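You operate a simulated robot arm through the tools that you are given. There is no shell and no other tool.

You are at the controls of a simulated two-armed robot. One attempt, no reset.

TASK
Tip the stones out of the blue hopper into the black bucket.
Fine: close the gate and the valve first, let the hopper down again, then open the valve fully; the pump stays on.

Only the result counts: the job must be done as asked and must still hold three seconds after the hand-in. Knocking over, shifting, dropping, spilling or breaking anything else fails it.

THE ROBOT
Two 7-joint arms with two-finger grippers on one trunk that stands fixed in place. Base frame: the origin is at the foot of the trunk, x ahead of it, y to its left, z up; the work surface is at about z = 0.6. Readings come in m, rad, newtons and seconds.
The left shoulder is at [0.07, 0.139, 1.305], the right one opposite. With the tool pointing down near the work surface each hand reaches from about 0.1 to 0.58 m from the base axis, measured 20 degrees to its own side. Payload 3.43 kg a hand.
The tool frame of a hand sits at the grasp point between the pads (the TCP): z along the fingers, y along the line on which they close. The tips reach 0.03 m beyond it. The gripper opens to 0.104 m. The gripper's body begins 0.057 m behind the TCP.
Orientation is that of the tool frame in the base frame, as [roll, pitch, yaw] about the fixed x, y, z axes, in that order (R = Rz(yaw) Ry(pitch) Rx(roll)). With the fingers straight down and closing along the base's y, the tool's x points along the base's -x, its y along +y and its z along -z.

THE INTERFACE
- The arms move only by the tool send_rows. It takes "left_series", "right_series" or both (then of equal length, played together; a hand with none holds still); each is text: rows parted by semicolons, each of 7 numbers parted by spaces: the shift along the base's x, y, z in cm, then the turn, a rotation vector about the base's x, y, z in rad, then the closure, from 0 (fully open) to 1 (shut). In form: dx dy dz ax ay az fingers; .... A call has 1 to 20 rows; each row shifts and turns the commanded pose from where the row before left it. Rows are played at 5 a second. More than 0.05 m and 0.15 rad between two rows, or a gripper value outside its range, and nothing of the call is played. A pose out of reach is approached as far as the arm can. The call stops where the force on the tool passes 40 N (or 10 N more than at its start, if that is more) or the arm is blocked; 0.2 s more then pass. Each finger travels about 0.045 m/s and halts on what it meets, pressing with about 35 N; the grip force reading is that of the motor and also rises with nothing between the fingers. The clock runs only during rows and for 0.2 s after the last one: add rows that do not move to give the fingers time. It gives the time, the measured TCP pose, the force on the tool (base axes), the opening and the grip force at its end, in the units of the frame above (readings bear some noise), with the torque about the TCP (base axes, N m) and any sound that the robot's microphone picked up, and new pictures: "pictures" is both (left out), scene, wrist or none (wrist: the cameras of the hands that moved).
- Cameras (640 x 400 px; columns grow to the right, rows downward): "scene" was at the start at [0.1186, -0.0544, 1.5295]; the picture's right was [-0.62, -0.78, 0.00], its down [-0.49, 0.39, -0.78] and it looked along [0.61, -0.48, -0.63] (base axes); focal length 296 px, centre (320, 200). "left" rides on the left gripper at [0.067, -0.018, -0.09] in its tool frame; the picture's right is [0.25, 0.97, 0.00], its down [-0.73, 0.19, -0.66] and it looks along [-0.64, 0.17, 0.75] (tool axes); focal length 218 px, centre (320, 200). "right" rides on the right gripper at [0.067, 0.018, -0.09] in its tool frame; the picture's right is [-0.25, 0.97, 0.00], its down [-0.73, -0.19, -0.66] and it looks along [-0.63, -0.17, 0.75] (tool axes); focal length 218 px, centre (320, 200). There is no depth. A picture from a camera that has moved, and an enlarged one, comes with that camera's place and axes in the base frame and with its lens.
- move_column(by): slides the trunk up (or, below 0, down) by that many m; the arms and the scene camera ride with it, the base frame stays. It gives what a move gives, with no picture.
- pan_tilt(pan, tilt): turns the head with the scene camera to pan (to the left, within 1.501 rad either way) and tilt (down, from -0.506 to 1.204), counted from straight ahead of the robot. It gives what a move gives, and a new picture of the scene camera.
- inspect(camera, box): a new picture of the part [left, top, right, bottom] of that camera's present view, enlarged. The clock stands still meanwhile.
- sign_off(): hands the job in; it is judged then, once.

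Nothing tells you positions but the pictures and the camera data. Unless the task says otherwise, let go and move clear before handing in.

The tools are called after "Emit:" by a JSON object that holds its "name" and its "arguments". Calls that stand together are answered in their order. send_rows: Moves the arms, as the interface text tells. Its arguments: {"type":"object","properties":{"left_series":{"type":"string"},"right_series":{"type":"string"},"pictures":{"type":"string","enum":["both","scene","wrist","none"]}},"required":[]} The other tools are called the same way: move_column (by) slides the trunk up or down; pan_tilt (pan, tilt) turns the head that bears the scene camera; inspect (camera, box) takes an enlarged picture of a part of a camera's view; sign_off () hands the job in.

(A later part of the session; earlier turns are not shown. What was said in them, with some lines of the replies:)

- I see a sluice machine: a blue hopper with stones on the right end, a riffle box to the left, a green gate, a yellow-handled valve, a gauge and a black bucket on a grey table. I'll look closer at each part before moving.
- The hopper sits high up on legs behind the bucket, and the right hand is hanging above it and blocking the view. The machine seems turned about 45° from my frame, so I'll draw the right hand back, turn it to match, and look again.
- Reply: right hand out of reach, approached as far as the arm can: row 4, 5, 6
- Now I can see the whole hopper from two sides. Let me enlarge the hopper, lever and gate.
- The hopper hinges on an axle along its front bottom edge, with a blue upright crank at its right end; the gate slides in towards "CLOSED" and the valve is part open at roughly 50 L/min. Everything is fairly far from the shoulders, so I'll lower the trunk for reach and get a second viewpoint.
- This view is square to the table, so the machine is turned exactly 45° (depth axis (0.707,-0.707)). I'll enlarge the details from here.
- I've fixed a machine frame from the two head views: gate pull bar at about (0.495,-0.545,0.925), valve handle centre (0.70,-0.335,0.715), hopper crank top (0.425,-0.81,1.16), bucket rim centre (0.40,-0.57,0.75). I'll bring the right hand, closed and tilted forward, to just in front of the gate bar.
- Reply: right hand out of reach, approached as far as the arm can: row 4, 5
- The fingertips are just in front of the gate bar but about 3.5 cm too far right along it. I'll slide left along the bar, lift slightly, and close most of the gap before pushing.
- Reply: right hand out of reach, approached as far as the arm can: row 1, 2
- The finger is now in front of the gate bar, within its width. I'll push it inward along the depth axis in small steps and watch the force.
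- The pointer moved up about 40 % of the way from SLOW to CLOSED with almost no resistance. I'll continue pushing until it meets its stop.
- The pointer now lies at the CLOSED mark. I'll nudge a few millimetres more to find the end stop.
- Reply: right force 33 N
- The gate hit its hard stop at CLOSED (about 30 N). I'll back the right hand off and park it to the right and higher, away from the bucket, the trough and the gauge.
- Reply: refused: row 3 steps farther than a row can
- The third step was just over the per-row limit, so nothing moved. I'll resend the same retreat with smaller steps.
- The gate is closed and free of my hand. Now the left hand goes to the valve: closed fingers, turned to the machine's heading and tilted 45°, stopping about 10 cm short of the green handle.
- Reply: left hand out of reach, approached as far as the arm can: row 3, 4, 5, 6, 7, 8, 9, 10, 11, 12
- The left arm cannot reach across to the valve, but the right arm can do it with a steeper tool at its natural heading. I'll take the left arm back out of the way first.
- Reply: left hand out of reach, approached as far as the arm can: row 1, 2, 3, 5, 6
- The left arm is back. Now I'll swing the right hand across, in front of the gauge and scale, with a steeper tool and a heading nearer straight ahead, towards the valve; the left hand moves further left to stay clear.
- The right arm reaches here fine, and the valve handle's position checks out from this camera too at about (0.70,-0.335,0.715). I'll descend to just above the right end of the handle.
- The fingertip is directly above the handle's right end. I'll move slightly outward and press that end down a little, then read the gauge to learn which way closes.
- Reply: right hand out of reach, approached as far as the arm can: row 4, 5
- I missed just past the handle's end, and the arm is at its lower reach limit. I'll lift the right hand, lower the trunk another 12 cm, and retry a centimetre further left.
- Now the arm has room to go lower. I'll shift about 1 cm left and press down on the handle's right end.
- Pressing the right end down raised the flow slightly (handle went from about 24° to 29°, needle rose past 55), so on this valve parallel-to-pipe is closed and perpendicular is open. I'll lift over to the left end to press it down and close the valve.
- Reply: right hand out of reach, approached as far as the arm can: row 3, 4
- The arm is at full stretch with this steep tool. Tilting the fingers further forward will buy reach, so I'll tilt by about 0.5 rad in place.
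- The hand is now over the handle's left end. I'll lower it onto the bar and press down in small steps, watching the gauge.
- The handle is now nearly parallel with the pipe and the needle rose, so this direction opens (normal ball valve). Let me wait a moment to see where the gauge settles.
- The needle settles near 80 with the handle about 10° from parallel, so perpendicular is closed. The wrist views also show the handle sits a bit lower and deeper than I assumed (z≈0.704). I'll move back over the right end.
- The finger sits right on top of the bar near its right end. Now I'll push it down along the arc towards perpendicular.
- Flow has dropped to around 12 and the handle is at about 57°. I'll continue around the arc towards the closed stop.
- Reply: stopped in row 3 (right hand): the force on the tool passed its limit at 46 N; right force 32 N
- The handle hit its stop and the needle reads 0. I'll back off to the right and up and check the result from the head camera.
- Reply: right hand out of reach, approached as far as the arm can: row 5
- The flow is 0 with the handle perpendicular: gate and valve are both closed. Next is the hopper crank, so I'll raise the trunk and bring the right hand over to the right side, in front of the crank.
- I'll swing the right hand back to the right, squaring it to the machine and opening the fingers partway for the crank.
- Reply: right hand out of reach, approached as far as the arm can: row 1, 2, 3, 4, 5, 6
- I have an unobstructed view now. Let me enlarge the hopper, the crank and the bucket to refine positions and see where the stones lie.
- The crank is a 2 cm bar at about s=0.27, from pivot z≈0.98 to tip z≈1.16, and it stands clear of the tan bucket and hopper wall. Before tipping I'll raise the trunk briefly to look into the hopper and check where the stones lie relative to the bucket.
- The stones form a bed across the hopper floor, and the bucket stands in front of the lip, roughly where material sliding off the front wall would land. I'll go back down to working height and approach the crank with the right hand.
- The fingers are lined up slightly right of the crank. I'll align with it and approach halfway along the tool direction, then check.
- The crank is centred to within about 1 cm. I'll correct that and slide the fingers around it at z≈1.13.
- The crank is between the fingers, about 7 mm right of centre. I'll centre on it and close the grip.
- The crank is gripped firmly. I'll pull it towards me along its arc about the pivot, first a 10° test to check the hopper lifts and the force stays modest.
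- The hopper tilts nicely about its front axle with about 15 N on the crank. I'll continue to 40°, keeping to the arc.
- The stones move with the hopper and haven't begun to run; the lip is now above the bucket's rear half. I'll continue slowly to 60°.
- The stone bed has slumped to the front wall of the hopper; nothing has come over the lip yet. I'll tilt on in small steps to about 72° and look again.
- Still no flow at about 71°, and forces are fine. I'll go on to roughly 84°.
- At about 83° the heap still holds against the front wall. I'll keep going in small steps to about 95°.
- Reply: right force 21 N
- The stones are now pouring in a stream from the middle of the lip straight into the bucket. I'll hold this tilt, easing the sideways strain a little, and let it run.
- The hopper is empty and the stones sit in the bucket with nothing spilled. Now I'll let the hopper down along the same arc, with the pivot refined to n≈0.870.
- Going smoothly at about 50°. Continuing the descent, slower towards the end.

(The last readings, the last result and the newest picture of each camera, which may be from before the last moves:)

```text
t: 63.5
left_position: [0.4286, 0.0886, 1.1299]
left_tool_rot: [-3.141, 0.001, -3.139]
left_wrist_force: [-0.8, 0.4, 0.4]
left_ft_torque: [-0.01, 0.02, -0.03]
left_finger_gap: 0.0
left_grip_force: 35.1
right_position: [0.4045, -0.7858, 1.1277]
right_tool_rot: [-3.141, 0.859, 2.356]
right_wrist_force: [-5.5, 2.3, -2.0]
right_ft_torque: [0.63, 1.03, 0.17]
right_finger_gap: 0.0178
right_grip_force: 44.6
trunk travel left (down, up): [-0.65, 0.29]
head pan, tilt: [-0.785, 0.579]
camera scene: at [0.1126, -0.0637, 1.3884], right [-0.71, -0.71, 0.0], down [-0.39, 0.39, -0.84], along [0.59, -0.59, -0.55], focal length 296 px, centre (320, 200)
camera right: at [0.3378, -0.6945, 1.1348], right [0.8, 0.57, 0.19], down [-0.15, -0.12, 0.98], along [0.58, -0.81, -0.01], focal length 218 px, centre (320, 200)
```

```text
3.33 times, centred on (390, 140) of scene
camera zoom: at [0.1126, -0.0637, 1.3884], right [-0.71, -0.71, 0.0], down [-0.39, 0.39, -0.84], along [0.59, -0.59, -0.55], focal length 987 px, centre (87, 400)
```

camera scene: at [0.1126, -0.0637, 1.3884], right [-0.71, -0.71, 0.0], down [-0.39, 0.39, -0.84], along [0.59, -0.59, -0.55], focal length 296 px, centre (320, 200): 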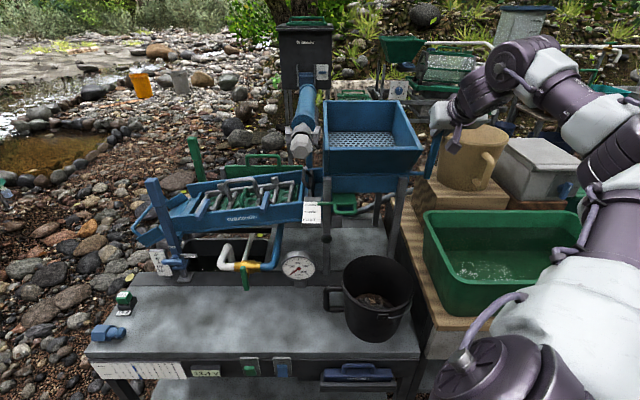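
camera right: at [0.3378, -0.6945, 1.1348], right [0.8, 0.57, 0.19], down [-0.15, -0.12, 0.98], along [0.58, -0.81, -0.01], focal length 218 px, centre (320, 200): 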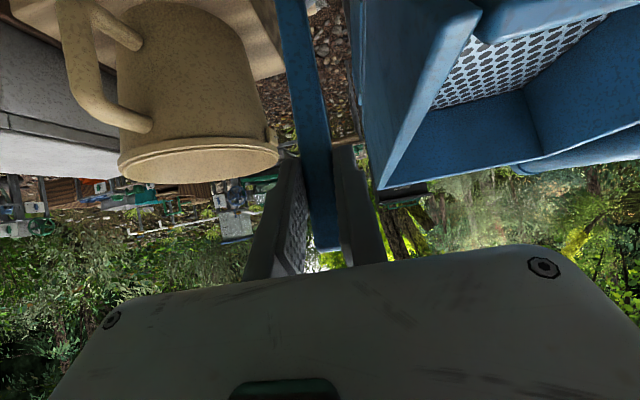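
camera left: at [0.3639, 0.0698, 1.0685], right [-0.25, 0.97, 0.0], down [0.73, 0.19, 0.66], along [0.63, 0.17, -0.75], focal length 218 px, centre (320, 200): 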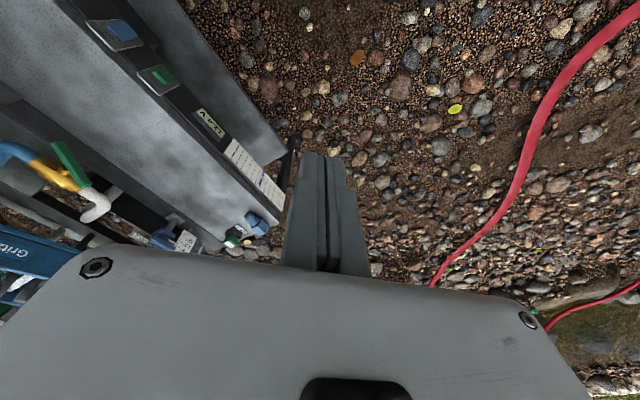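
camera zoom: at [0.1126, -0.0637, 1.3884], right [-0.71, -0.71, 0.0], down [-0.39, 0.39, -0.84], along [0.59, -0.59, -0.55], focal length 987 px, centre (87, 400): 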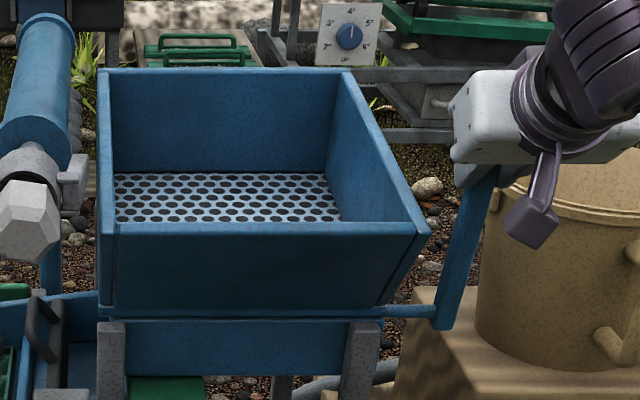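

About 11° remain. I'll lower the rest gently until the hopper rests on its frame.

Emit:
{"name": "send_rows", "arguments": {"right_series": "0.47 -0.47 0.12 0 0 0 1; 0.47 -0.47 0.08 0 0 0 1; 0.47 -0.47 0.06 0 0 0 1; 0.47 -0.47 0.03 0 0 0 1; 0.47 -0.47 0.01 0 0 0 1; 0.2 -0.2 0 0 0 0 1; 0.15 -0.15 0 0 0 0 1; 0 0 0 0 0 0 1", "pictures": "both"}}

Emit:
{"name": "inspect", "arguments": {"camera": "scene", "box": [300, 80, 480, 200]}}

```text
t: 65.3
left_position: [0.4248, 0.0919, 1.1319]
left_tool_rot: [-3.135, 0.006, -3.138]
left_wrist_force: [0.3, 0.7, -0.2]
left_ft_torque: [0.01, -0.02, 0.01]
left_finger_gap: 0.0
left_grip_force: 34.8
right_position: [0.4264, -0.809, 1.1351]
right_tool_rot: [-3.136, 0.861, 2.357]
right_wrist_force: [-24.7, 27.4, -2.5]
right_ft_torque: [0.56, -0.24, 0.14]
right_finger_gap: 0.0175
right_grip_force: 45.7
trunk travel left (down, up): [-0.65, 0.29]
head pan, tilt: [-0.785, 0.579]
camera scene: at [0.1077, -0.058, 1.3891], right [-0.71, -0.71, 0.0], down [-0.38, 0.38, -0.84], along [0.59, -0.59, -0.54], focal length 296 px, centre (320, 200)
camera right: at [0.3601, -0.7168, 1.1422], right [0.8, 0.57, 0.19], down [-0.15, -0.12, 0.98], along [0.58, -0.82, -0.01], focal length 218 px, centre (320, 200)
```

scene: 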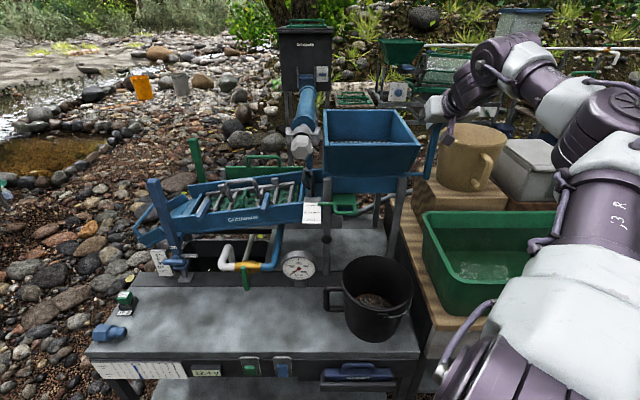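
right: 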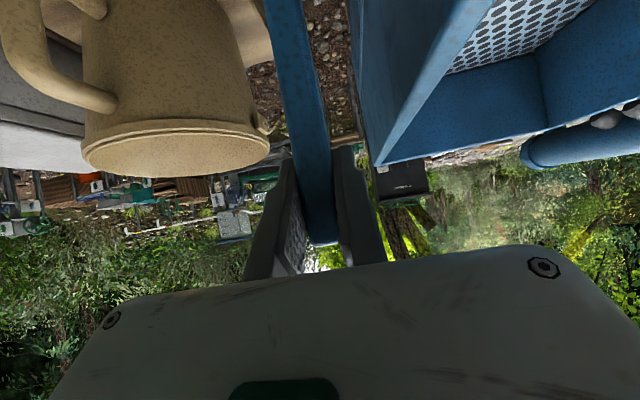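

```text
3.33 times, centred on (390, 140) of scene
camera zoom: at [0.1077, -0.058, 1.3891], right [-0.71, -0.71, 0.0], down [-0.38, 0.38, -0.84], along [0.59, -0.59, -0.54], focal length 987 px, centre (87, 400)
```

zoom: 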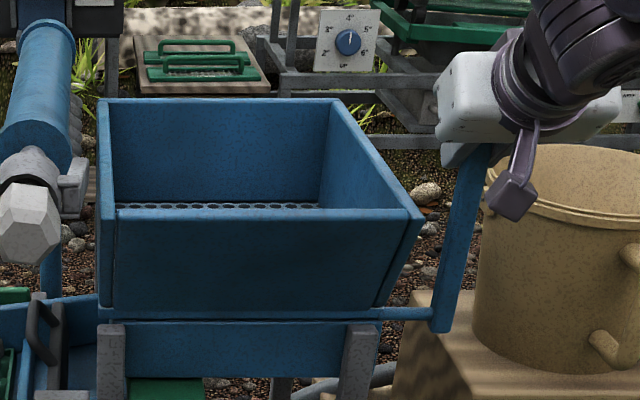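

The hopper is back on its stop (about 37 N resisting). I'll ease off slightly, open the fingers and withdraw the way I came.

Emit:
{"name": "send_rows", "arguments": {"right_series": "-0.2 0.2 0 0 0 0 1; 0 0 0 0 0 0 0.7; 0 0 0 0 0 0 0.4; 0 0 0 0 0 0 0.4; 0 0 0 0 0 0 0.4", "pictures": "wrist"}}

```text
t: 66.5
left_position: [0.4311, 0.0872, 1.1293]
left_tool_rot: [3.141, 0.0, -3.14]
left_wrist_force: [-1.3, 0.2, 0.0]
left_ft_torque: [0.04, -0.01, 0.02]
left_finger_gap: 0.0001
left_grip_force: 34.5
right_position: [0.4304, -0.8108, 1.1305]
right_tool_rot: [-3.14, 0.857, 2.357]
right_wrist_force: [0.3, 0.3, 0.0]
right_ft_torque: [-0.04, 0.01, -0.02]
right_finger_gap: 0.0622
right_grip_force: 0.0
trunk travel left (down, up): [-0.65, 0.29]
head pan, tilt: [-0.785, 0.579]
camera right: at [0.3638, -0.7196, 1.1376], right [0.8, 0.57, 0.19], down [-0.15, -0.12, 0.98], along [0.58, -0.81, -0.01], focal length 218 px, centre (320, 200)
```

right: 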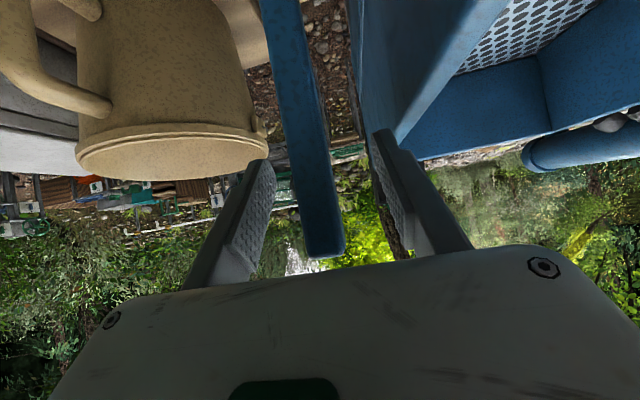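

Released with no load on the hand. I'll back straight out, then swing across to the valve again with closed fingers.

Emit:
{"name": "send_rows", "arguments": {"right_series": "-2.4 2.4 2.4 0 0 0 0.4; -2.4 2.4 2.4 0 0 0 0.4; -2.4 2.4 2.4 0 0 0 0.4; -2.4 2.4 1.5 0 0 0 0.4; -2.4 2.4 0 0 0 0 0.4; 2.2 2.9 -0.5 0.045 -0.045 -0.055 1; 2.47 3.14 -1 0 0 0.0862 1; 2.47 3.14 -1 0 0 0.0862 1; 2.47 3.14 -1 0 0 0.0862 1; 2.47 3.14 -1 0 0 0.0862 1; 2.47 3.14 -1 0 0 0.0862 1; 2.47 3.14 -1 0 0 0.0862 1; 2.47 3.14 -1 0 0 0 1; 2.47 3.14 -1 0 0 0 1; 2.47 3.14 -1 0 0 0 1; 2.47 3.14 -1 0 0 0 1", "pictures": "both"}}

```text
t: 69.9
left_position: [0.4337, 0.0888, 1.1283]
left_tool_rot: [3.141, -0.002, -3.139]
left_wrist_force: [0.3, 0.3, 0.0]
left_ft_torque: [0.02, 0.03, -0.05]
left_finger_gap: 0.0
left_grip_force: 34.9
right_position: [0.5783, -0.345, 1.1122]
right_tool_rot: [3.046, 0.852, 2.746]
right_wrist_force: [1.0, 0.2, 0.1]
right_ft_torque: [-0.02, 0.02, -0.01]
right_finger_gap: 0.0002
right_grip_force: 34.3
trunk travel left (down, up): [-0.65, 0.29]
head pan, tilt: [-0.785, 0.579]
camera scene: at [0.117, -0.0629, 1.388], right [-0.71, -0.71, 0.0], down [-0.39, 0.39, -0.84], along [0.59, -0.59, -0.55], focal length 296 px, centre (320, 200)
camera right: at [0.4781, -0.2937, 1.1202], right [0.46, 0.85, 0.25], down [-0.1, -0.23, 0.97], along [0.88, -0.47, -0.03], focal length 218 px, centre (320, 200)
```

scene: 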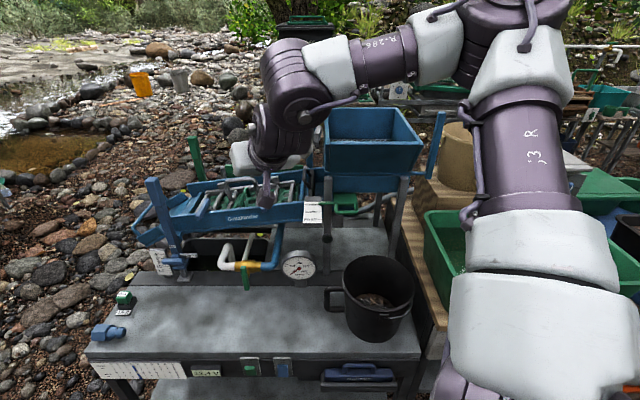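
right: 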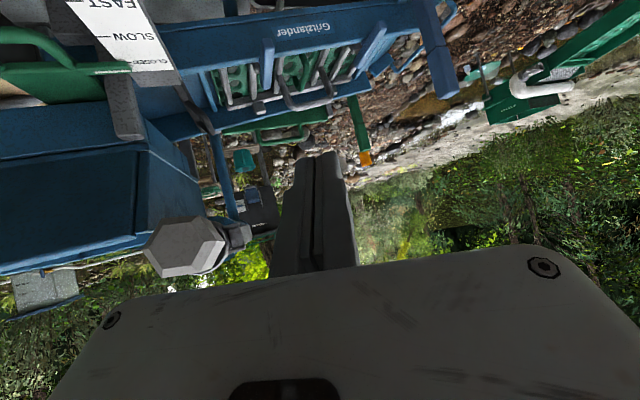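

The hand arrived as planned. I'll lower the trunk again for the valve, as before, and re-aim the head.

Emit:
{"name": "move_column", "arguments": {"by": -0.27}}

Emit:
{"name": "pan_tilt", "arguments": {"pan": -0.6, "tilt": 0.45}}

Emit:
{"name": "inspect", "arguments": {"camera": "right", "box": [0, 0, 640, 400]}}

```text
t: 72.6
left_position: [0.4301, 0.0873, 0.8584]
left_tool_rot: [-3.141, 0.0, -3.14]
left_wrist_force: [-0.5, 0.7, -0.3]
left_ft_torque: [0.02, -0.02, 0.02]
left_finger_gap: 0.0
left_grip_force: 35.1
right_position: [0.5755, -0.3462, 0.8426]
right_tool_rot: [3.046, 0.853, 2.745]
right_wrist_force: [0.5, -0.1, 0.5]
right_ft_torque: [-0.01, 0.0, -0.02]
right_finger_gap: 0.0
right_grip_force: 34.5
trunk travel left (down, up): [-0.38, 0.56]
head pan, tilt: [-0.785, 0.579]
```

```text
t: 73.3
left_position: [0.4305, 0.0879, 0.86]
left_tool_rot: [3.141, 0.001, -3.14]
left_wrist_force: [0.1, 0.1, 0.1]
left_ft_torque: [0.03, 0.02, 0.0]
left_finger_gap: 0.0003
left_grip_force: 34.9
right_position: [0.5758, -0.3463, 0.8434]
right_tool_rot: [3.046, 0.853, 2.747]
right_wrist_force: [-0.4, 0.5, -0.6]
right_ft_torque: [-0.01, -0.02, 0.0]
right_finger_gap: 0.0001
right_grip_force: 34.8
trunk travel left (down, up): [-0.38, 0.56]
head pan, tilt: [-0.6, 0.45]
camera scene: at [0.1272, -0.0529, 1.1298], right [-0.57, -0.82, 0.0], down [-0.36, 0.25, -0.9], along [0.74, -0.51, -0.44], focal length 296 px, centre (320, 200)
```

scene: 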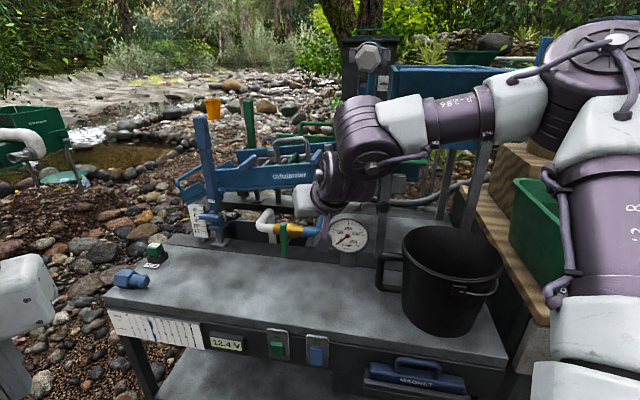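

```text
1.00 times, centred on (320, 200) of right (not enlarged: the box is as wide or as high as the picture)
camera zoom: at [0.4756, -0.2954, 0.8511], right [0.46, 0.85, 0.25], down [-0.1, -0.23, 0.97], along [0.88, -0.47, -0.03], focal length 218 px, centre (320, 200)
```

zoom: 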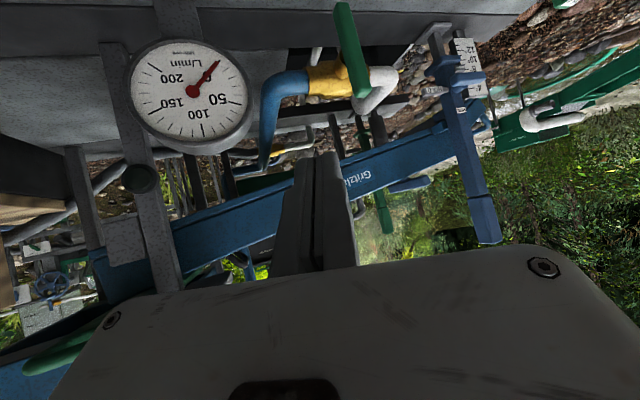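

The handle is standing perpendicular and everything else is quiet. I'll bring the closed fingers to the right of the handle's upper end.

Emit:
{"name": "send_rows", "arguments": {"right_series": "2.88 -0.66 -1.45 0 0 0 1; 2.88 -0.66 -1.45 0 0 0 1; 2.88 -0.66 -1.45 0 0 0 1; 0 0 -2.6 0 0 0 1; 0 0 -2.6 0 0 0 1", "pictures": "wrist"}}

Emit:
{"name": "inspect", "arguments": {"camera": "scene", "box": [220, 180, 420, 305]}}

Emit:
{"name": "inspect", "arguments": {"camera": "right", "box": [200, 60, 520, 260]}}

```text
t: 74.5
left_position: [0.4315, 0.0884, 0.8594]
left_tool_rot: [-3.141, -0.002, -3.14]
left_wrist_force: [0.0, -0.1, 0.1]
left_ft_torque: [-0.03, 0.01, 0.0]
left_finger_gap: 0.0002
left_grip_force: 34.3
right_position: [0.6601, -0.3651, 0.7477]
right_tool_rot: [3.048, 0.852, 2.748]
right_wrist_force: [-0.9, -0.5, 0.4]
right_ft_torque: [0.0, -0.01, -0.03]
right_finger_gap: 0.0
right_grip_force: 34.8
trunk travel left (down, up): [-0.38, 0.56]
head pan, tilt: [-0.6, 0.45]
camera right: at [0.5608, -0.3144, 0.7559], right [0.46, 0.85, 0.25], down [-0.1, -0.23, 0.97], along [0.88, -0.47, -0.03], focal length 218 px, centre (320, 200)
```

right: 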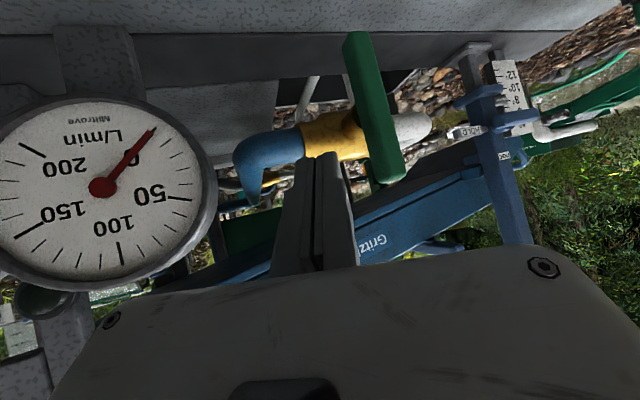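

```text
3.20 times, centred on (320, 242) of scene
camera zoom: at [0.128, -0.0532, 1.1298], right [-0.56, -0.83, 0.0], down [-0.36, 0.25, -0.9], along [0.74, -0.51, -0.44], focal length 948 px, centre (320, 64)
```

zoom: 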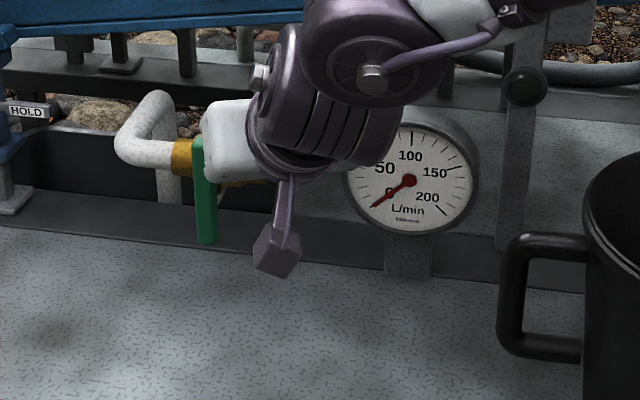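

```text
2.00 times, centred on (360, 160) of right
camera zoom: at [0.5608, -0.3144, 0.7559], right [0.46, 0.85, 0.25], down [-0.1, -0.23, 0.97], along [0.88, -0.47, -0.03], focal length 436 px, centre (240, 280)
```

zoom: 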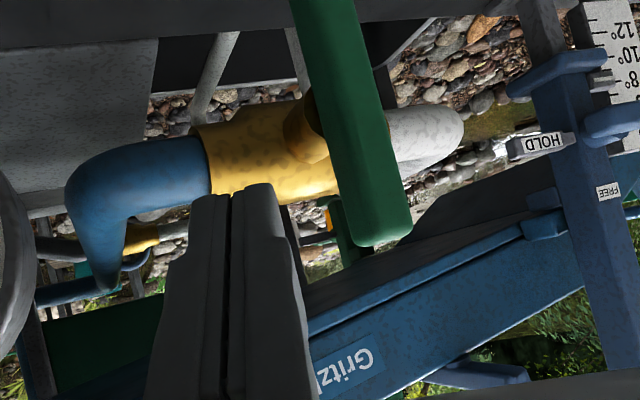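

The fingers are beside the handle's upper half, 2 cm to its right. I'll push it leftwards and over along its arc to open the valve.

Emit:
{"name": "send_rows", "arguments": {"right_series": "1.0 0.8 -0.2 0 0 0 1; 0.8 0.7 -0.1 0 0 0 1; 0.6 0.6 0.4 0 0 0 1; 0.65 0.65 0.2 0 0 0 1; 0.67 0.67 -0.05 0 0 0 1", "pictures": "wrist"}}

Emit:
{"name": "inspect", "arguments": {"camera": "right", "box": [200, 60, 520, 260]}}

Emit:
{"name": "inspect", "arguments": {"camera": "scene", "box": [220, 180, 420, 305]}}

```text
t: 75.7
left_position: [0.4318, 0.088, 0.8589]
left_tool_rot: [3.14, 0.001, -3.141]
left_wrist_force: [-0.2, -1.0, -0.2]
left_ft_torque: [-0.02, 0.01, -0.02]
left_finger_gap: 0.0001
left_grip_force: 34.7
right_position: [0.7005, -0.3302, 0.7503]
right_tool_rot: [3.046, 0.852, 2.746]
right_wrist_force: [-1.0, -1.2, 0.0]
right_ft_torque: [-0.04, 0.0, 0.0]
right_finger_gap: 0.0
right_grip_force: 34.9
trunk travel left (down, up): [-0.38, 0.56]
head pan, tilt: [-0.6, 0.45]
camera right: at [0.5996, -0.2798, 0.759], right [0.46, 0.85, 0.25], down [-0.1, -0.23, 0.97], along [0.88, -0.47, -0.03], focal length 218 px, centre (320, 200)
```

right: 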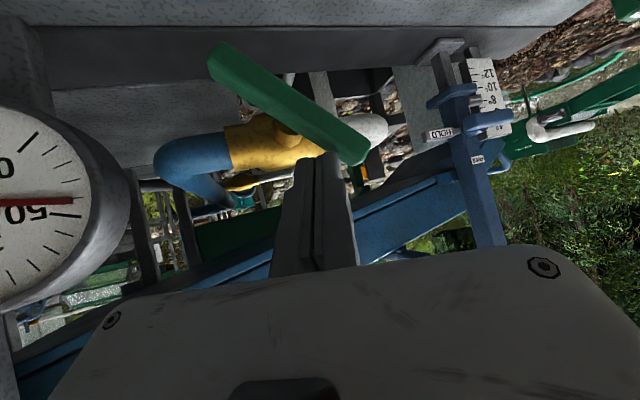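

```text
2.00 times, centred on (360, 160) of right
camera zoom: at [0.5996, -0.2798, 0.759], right [0.46, 0.85, 0.25], down [-0.1, -0.23, 0.97], along [0.88, -0.47, -0.03], focal length 436 px, centre (240, 280)
```

zoom: 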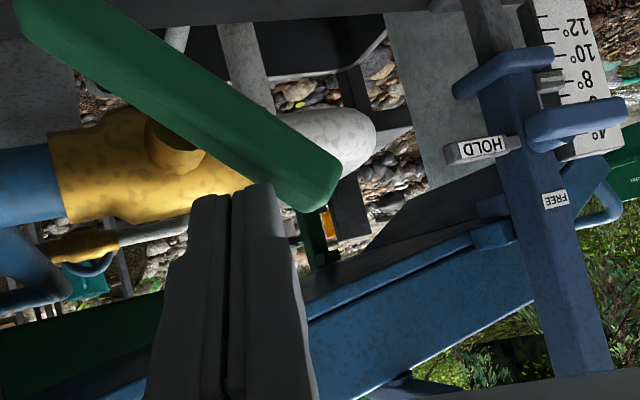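

```text
3.20 times, centred on (320, 242) of scene
camera zoom: at [0.1273, -0.0527, 1.1299], right [-0.56, -0.83, 0.0], down [-0.36, 0.25, -0.9], along [0.74, -0.51, -0.44], focal length 948 px, centre (320, 64)
```

zoom: 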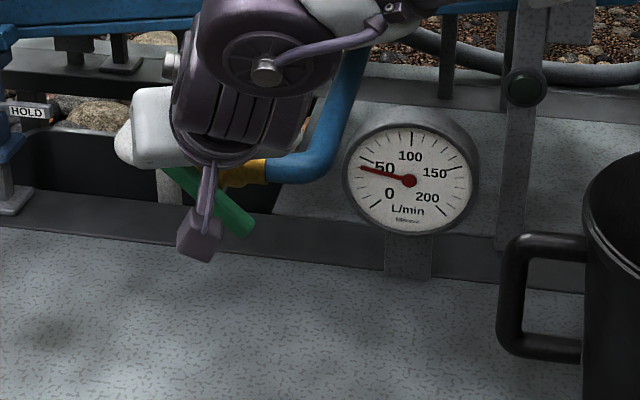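

The flow is rising as the handle comes round (now about 35–40° off). I'll continue pressing it down on the left towards parallel.

Emit:
{"name": "send_rows", "arguments": {"right_series": "0.6 0.6 -0.3 0 0 0 1; 0.5 0.5 -0.6 0 0 0 1; 0.3 0.3 -0.7 0 0 0 1; 0 0 -0.6 0 0 0 1", "pictures": "wrist"}}

Emit:
{"name": "inspect", "arguments": {"camera": "right", "box": [140, 60, 460, 260]}}

Emit:
{"name": "inspect", "arguments": {"camera": "scene", "box": [220, 180, 420, 305]}}

```text
t: 76.7
left_position: [0.4285, 0.0882, 0.8608]
left_tool_rot: [-3.14, 0.002, -3.141]
left_wrist_force: [0.3, -0.4, -0.2]
left_ft_torque: [0.0, 0.02, -0.01]
left_finger_gap: 0.0
left_grip_force: 34.8
right_position: [0.7147, -0.3166, 0.7348]
right_tool_rot: [3.038, 0.866, 2.739]
right_wrist_force: [2.5, -3.3, 23.0]
right_ft_torque: [-0.2, -0.22, 0.18]
right_finger_gap: 0.0
right_grip_force: 35.1
trunk travel left (down, up): [-0.38, 0.56]
head pan, tilt: [-0.6, 0.45]
camera right: at [0.6132, -0.2657, 0.7415], right [0.46, 0.85, 0.26], down [-0.11, -0.23, 0.97], along [0.88, -0.47, -0.01], focal length 218 px, centre (320, 200)
```

right: 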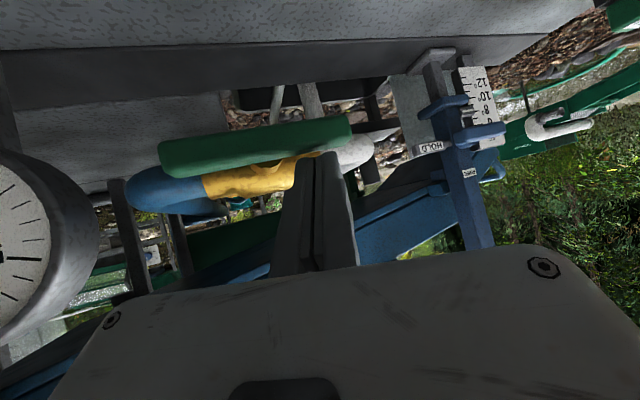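

```text
2.00 times, centred on (300, 160) of right
camera zoom: at [0.6132, -0.2657, 0.7415], right [0.46, 0.85, 0.26], down [-0.11, -0.23, 0.97], along [0.88, -0.47, -0.01], focal length 436 px, centre (360, 280)
```

zoom: 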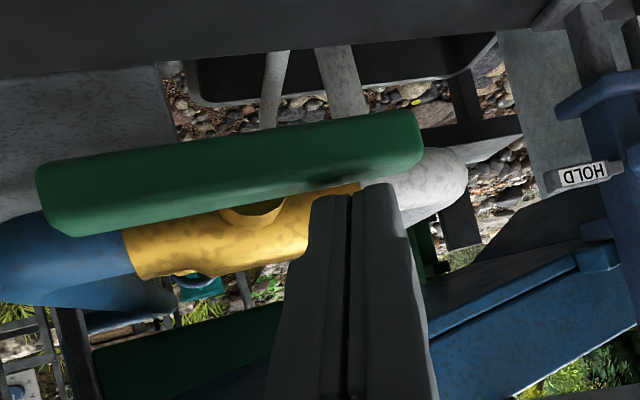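

```text
3.20 times, centred on (320, 242) of scene
camera zoom: at [0.1242, -0.0519, 1.1308], right [-0.56, -0.83, 0.0], down [-0.36, 0.25, -0.9], along [0.74, -0.51, -0.43], focal length 948 px, centre (320, 64)
```

zoom: 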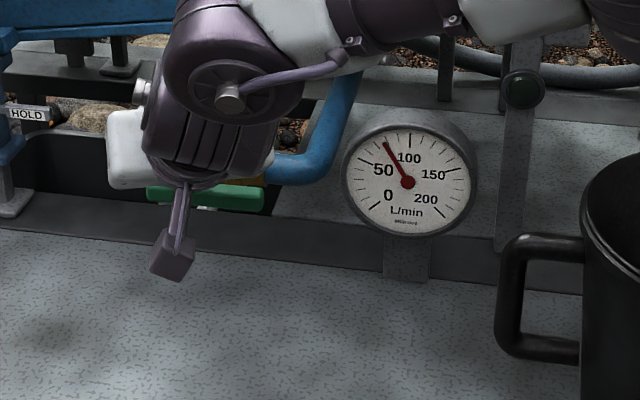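

The handle is now parallel to the pipe and resisting (23 N), so it should be at its open stop. I'll press a touch more, hold, and read the gauge.

Emit:
{"name": "send_rows", "arguments": {"right_series": "0 0 -0.25 0 0 0 1; 0 0 0 0 0 0 1; 0 0 0 0 0 0 1; 0 0 0 0 0 0 1", "pictures": "wrist"}}

Emit:
{"name": "inspect", "arguments": {"camera": "scene", "box": [220, 180, 420, 305]}}

```text
t: 77.7
left_position: [0.4262, 0.0903, 0.8613]
left_tool_rot: [-3.14, 0.004, -3.139]
left_wrist_force: [0.2, 0.1, -0.2]
left_ft_torque: [0.03, -0.02, -0.02]
left_finger_gap: 0.0
left_grip_force: 33.9
right_position: [0.7142, -0.3182, 0.7345]
right_tool_rot: [3.041, 0.87, 2.739]
right_wrist_force: [6.8, -5.6, 36.9]
right_ft_torque: [-0.35, -0.39, 0.03]
right_finger_gap: 0.0059
right_grip_force: 34.5
trunk travel left (down, up): [-0.38, 0.56]
head pan, tilt: [-0.6, 0.45]
camera right: at [0.6131, -0.2655, 0.7408], right [0.46, 0.85, 0.26], down [-0.11, -0.23, 0.97], along [0.88, -0.47, -0.01], focal length 218 px, centre (320, 200)
```

right: 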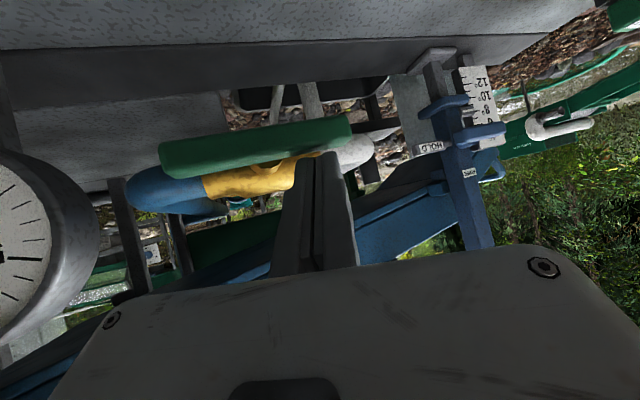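

```text
3.20 times, centred on (320, 242) of scene
camera zoom: at [0.1227, -0.0512, 1.1306], right [-0.56, -0.83, 0.0], down [-0.36, 0.24, -0.9], along [0.74, -0.51, -0.43], focal length 948 px, centre (320, 64)
```

zoom: 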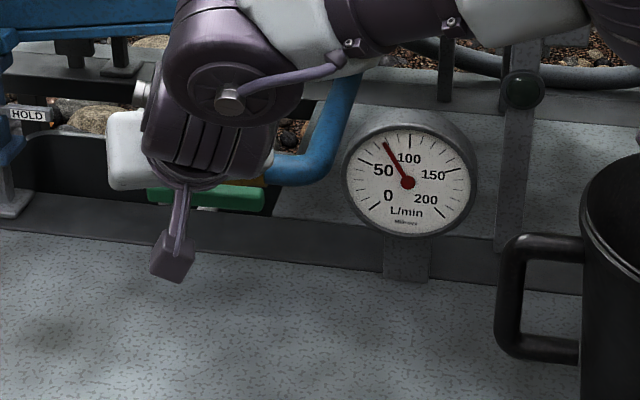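

The handle is hard on its open stop (37 N, no more movement) with the gauge near 85 L/min. I'll lift straight off and pull the hand clear.

Emit:
{"name": "send_rows", "arguments": {"right_series": "0 0 0.5 0 0 0 1; 0 0 2.5 0 0 0 1; 0 0 4 0 0 0 1; -2.5 1.5 3 0 0 0 1; -2.5 1.5 2 0 0 0 1; -3 0.5 1 0 0 0 1", "pictures": "both"}}

Emit:
{"name": "inspect", "arguments": {"camera": "scene", "box": [220, 180, 420, 305]}}

Emit:
{"name": "inspect", "arguments": {"camera": "right", "box": [100, 0, 500, 250]}}

```text
t: 79.1
left_position: [0.4307, 0.087, 0.8596]
left_tool_rot: [3.14, 0.001, -3.14]
left_wrist_force: [0.0, -0.3, 0.3]
left_ft_torque: [0.0, 0.01, 0.02]
left_finger_gap: 0.0
left_grip_force: 34.8
right_position: [0.6339, -0.2855, 0.8577]
right_tool_rot: [3.043, 0.853, 2.746]
right_wrist_force: [0.2, 0.1, -0.2]
right_ft_torque: [0.02, 0.03, 0.01]
right_finger_gap: 0.0
right_grip_force: 34.8
trunk travel left (down, up): [-0.38, 0.56]
head pan, tilt: [-0.6, 0.45]
camera scene: at [0.1271, -0.0541, 1.1298], right [-0.56, -0.83, 0.0], down [-0.36, 0.25, -0.9], along [0.74, -0.51, -0.44], focal length 296 px, centre (320, 200)
camera right: at [0.5338, -0.2335, 0.8659], right [0.46, 0.85, 0.25], down [-0.1, -0.23, 0.97], along [0.88, -0.47, -0.03], focal length 218 px, centre (320, 200)
```

scene: 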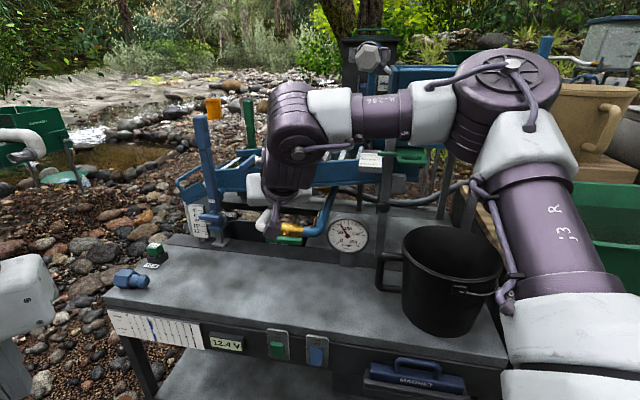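
right: 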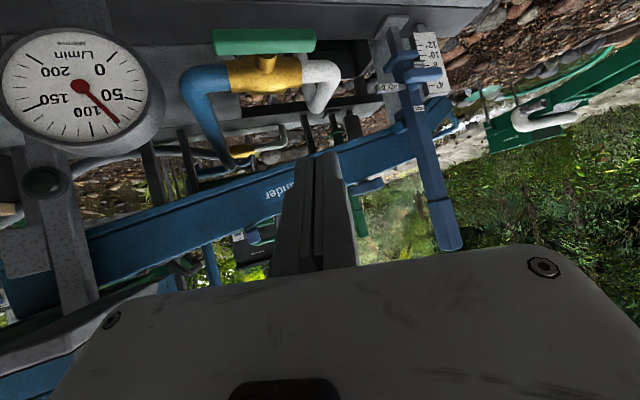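

```text
3.20 times, centred on (320, 242) of scene
camera zoom: at [0.1271, -0.0541, 1.1298], right [-0.56, -0.83, 0.0], down [-0.36, 0.25, -0.9], along [0.74, -0.51, -0.44], focal length 948 px, centre (320, 64)
```

zoom: 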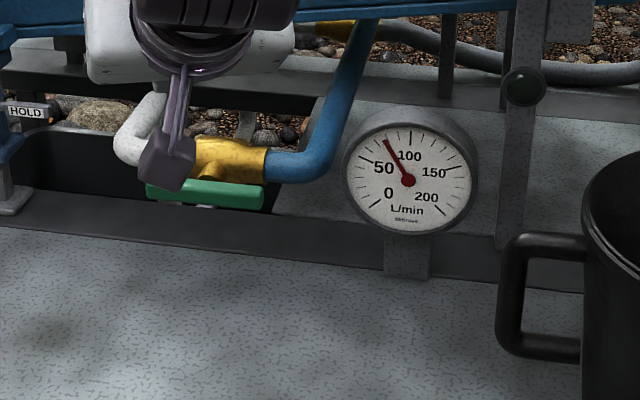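

```text
1.60 times, centred on (300, 125) of right
camera zoom: at [0.5338, -0.2335, 0.8659], right [0.46, 0.85, 0.25], down [-0.1, -0.23, 0.97], along [0.88, -0.47, -0.03], focal length 349 px, centre (352, 320)
```

zoom: 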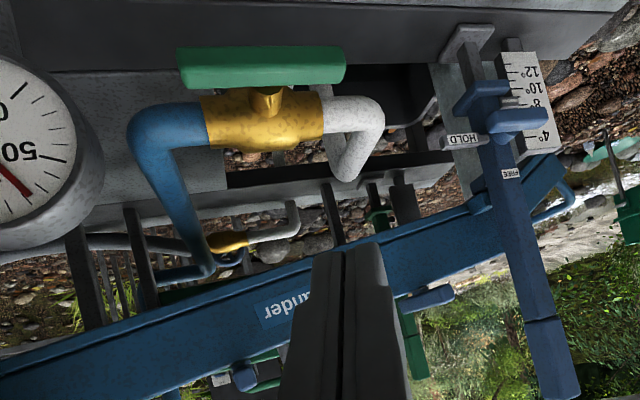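

The valve is parallel to its pipe at full flow and I'm clear of it. I'll raise the trunk and move the right hand back towards me, then check gate, hopper, bucket and pump.

Emit:
{"name": "move_column", "arguments": {"by": 0.4}}

Emit:
{"name": "send_rows", "arguments": {"right_series": "-3 -1 1 0.0428 0.1175 0 1; -3 -1 1 0.0428 0.1175 0 1; -3 -1 1 0.0428 0.1175 0 1; -3 -1 1 0.0428 0.1175 0 1; -3 -1 1 0 0 0 1; -3 -1 1 0 0 0 1", "pictures": "none"}}

Emit:
{"name": "pan_tilt", "arguments": {"pan": -0.75, "tilt": 0.65}}

```text
t: 83.0
left_position: [0.4304, 0.087, 1.2588]
left_tool_rot: [3.141, -0.001, -3.14]
left_wrist_force: [0.4, 0.8, 0.5]
left_ft_torque: [-0.01, 0.02, 0.0]
left_finger_gap: 0.0001
left_grip_force: 34.6
right_position: [0.6346, -0.2825, 1.2573]
right_tool_rot: [3.046, 0.853, 2.746]
right_wrist_force: [0.9, 0.2, -0.7]
right_ft_torque: [0.0, 0.05, 0.04]
right_finger_gap: 0.0
right_grip_force: 34.4
trunk travel left (down, up): [-0.78, 0.16]
head pan, tilt: [-0.6, 0.45]
```

```text
t: 84.4
left_position: [0.4292, 0.0865, 1.2601]
left_tool_rot: [-3.141, 0.002, -3.14]
left_wrist_force: [0.4, 0.7, 0.0]
left_ft_torque: [0.01, -0.05, 0.0]
left_finger_gap: 0.0
left_grip_force: 34.5
right_position: [0.4519, -0.3443, 1.3202]
right_tool_rot: [3.068, 0.355, 2.759]
right_wrist_force: [0.3, 0.0, 0.0]
right_ft_torque: [0.03, -0.04, 0.0]
right_finger_gap: 0.0
right_grip_force: 35.3
trunk travel left (down, up): [-0.78, 0.16]
head pan, tilt: [-0.6, 0.45]
```

```text
t: 85.1
left_position: [0.4299, 0.0894, 1.2598]
left_tool_rot: [-3.141, 0.0, -3.14]
left_wrist_force: [0.5, -0.5, -0.1]
left_ft_torque: [-0.02, -0.01, 0.03]
left_finger_gap: 0.0001
left_grip_force: 34.8
right_position: [0.4534, -0.3436, 1.3195]
right_tool_rot: [3.069, 0.354, 2.76]
right_wrist_force: [-0.2, 0.0, 0.3]
right_ft_torque: [0.01, -0.02, 0.02]
right_finger_gap: 0.0001
right_grip_force: 34.7
trunk travel left (down, up): [-0.78, 0.16]
head pan, tilt: [-0.75, 0.649]
camera scene: at [0.1146, -0.0603, 1.5121], right [-0.68, -0.73, 0.0], down [-0.44, 0.41, -0.8], along [0.58, -0.54, -0.6], focal length 296 px, centre (320, 200)
```

scene: 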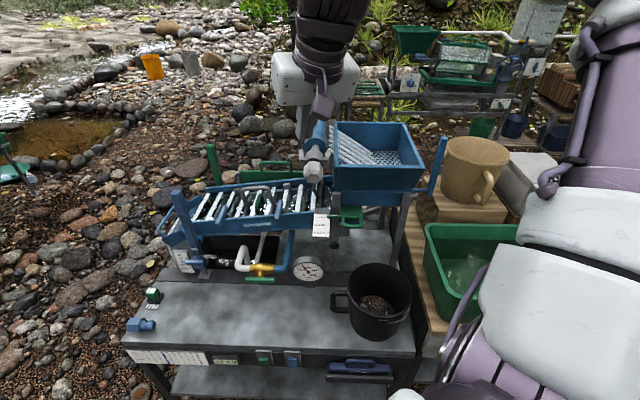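

Emit:
{"name": "inspect", "arguments": {"camera": "scene", "box": [290, 110, 470, 230]}}

Emit:
{"name": "inspect", "arguments": {"camera": "scene", "box": [150, 170, 350, 300]}}

Emit:
{"name": "inspect", "arguments": {"camera": "scene", "box": [120, 230, 430, 400]}}

Emit:
{"name": "inspect", "arguments": {"camera": "scene", "box": [300, 190, 420, 270]}}

```text
3.33 times, centred on (380, 170) of scene
camera zoom: at [0.1146, -0.0603, 1.5121], right [-0.68, -0.73, 0.0], down [-0.44, 0.41, -0.8], along [0.58, -0.54, -0.6], focal length 987 px, centre (120, 300)
```

zoom: 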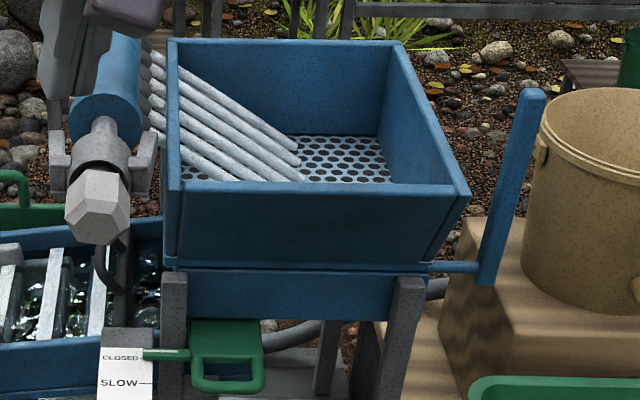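

```text
3.08 times, centred on (250, 235) of scene
camera zoom: at [0.1146, -0.0603, 1.5121], right [-0.68, -0.73, 0.0], down [-0.44, 0.41, -0.8], along [0.58, -0.54, -0.6], focal length 911 px, centre (535, 92)
```

zoom: 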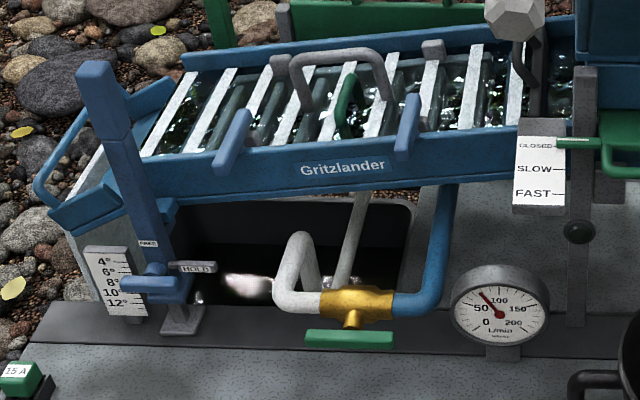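

```text
2.06 times, centred on (275, 315) of scene
camera zoom: at [0.1146, -0.0603, 1.5121], right [-0.68, -0.73, 0.0], down [-0.44, 0.41, -0.8], along [0.58, -0.54, -0.6], focal length 612 px, centre (413, -37)
```

zoom: 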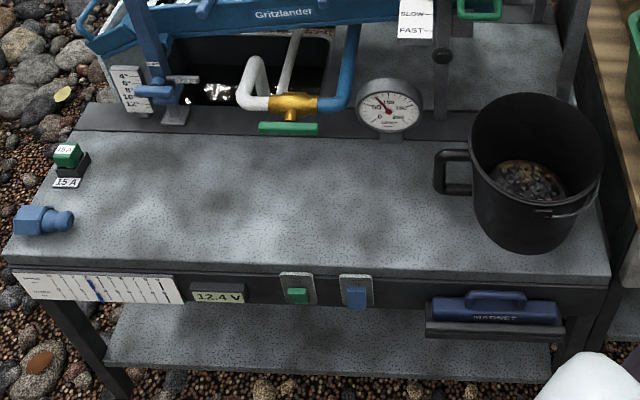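

```text
5.00 times, centred on (360, 230) of scene
camera zoom: at [0.1146, -0.0603, 1.5121], right [-0.68, -0.73, 0.0], down [-0.44, 0.41, -0.8], along [0.58, -0.54, -0.6], focal length 1481 px, centre (120, 50)
```

zoom: 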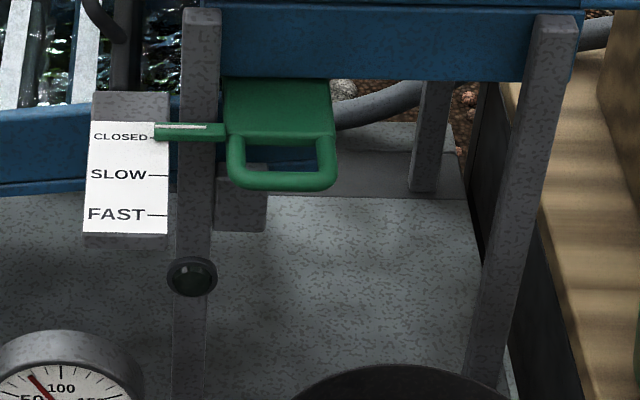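

The hopper is empty and down, with the jets running again. The stones are in the bucket, the gate shows CLOSED, the valve is at its open stop at about 85 L/min, the pump is still on, and both hands are clear. Nothing else appears disturbed, so I'm handing in.

Emit:
{"name": "sign_off", "arguments": {}}

```text
The job is handed in.
```

The stones are out of the blue hopper and in the black bucket, and I saw no spill in the pictures. I've handed the job in, but I have no verdict yet.

- **Gate:** pushed in to its stop, and the pointer reads CLOSED.
- **Valve:** closed before tipping, with the gauge at 0. After the hopper was down I turned it to its open stop, and the gauge now reads about 85 L/min. While finding which way it closed, I turned it nearly fully open for a few seconds before shutting it.
- **Hopper:** tipped by its crank, emptied, then lowered back onto its frame.
- **Pump:** left on; the water jets were running again in the last pictures.

The bucket was never moved. Both hands are off everything and clear of the machine.
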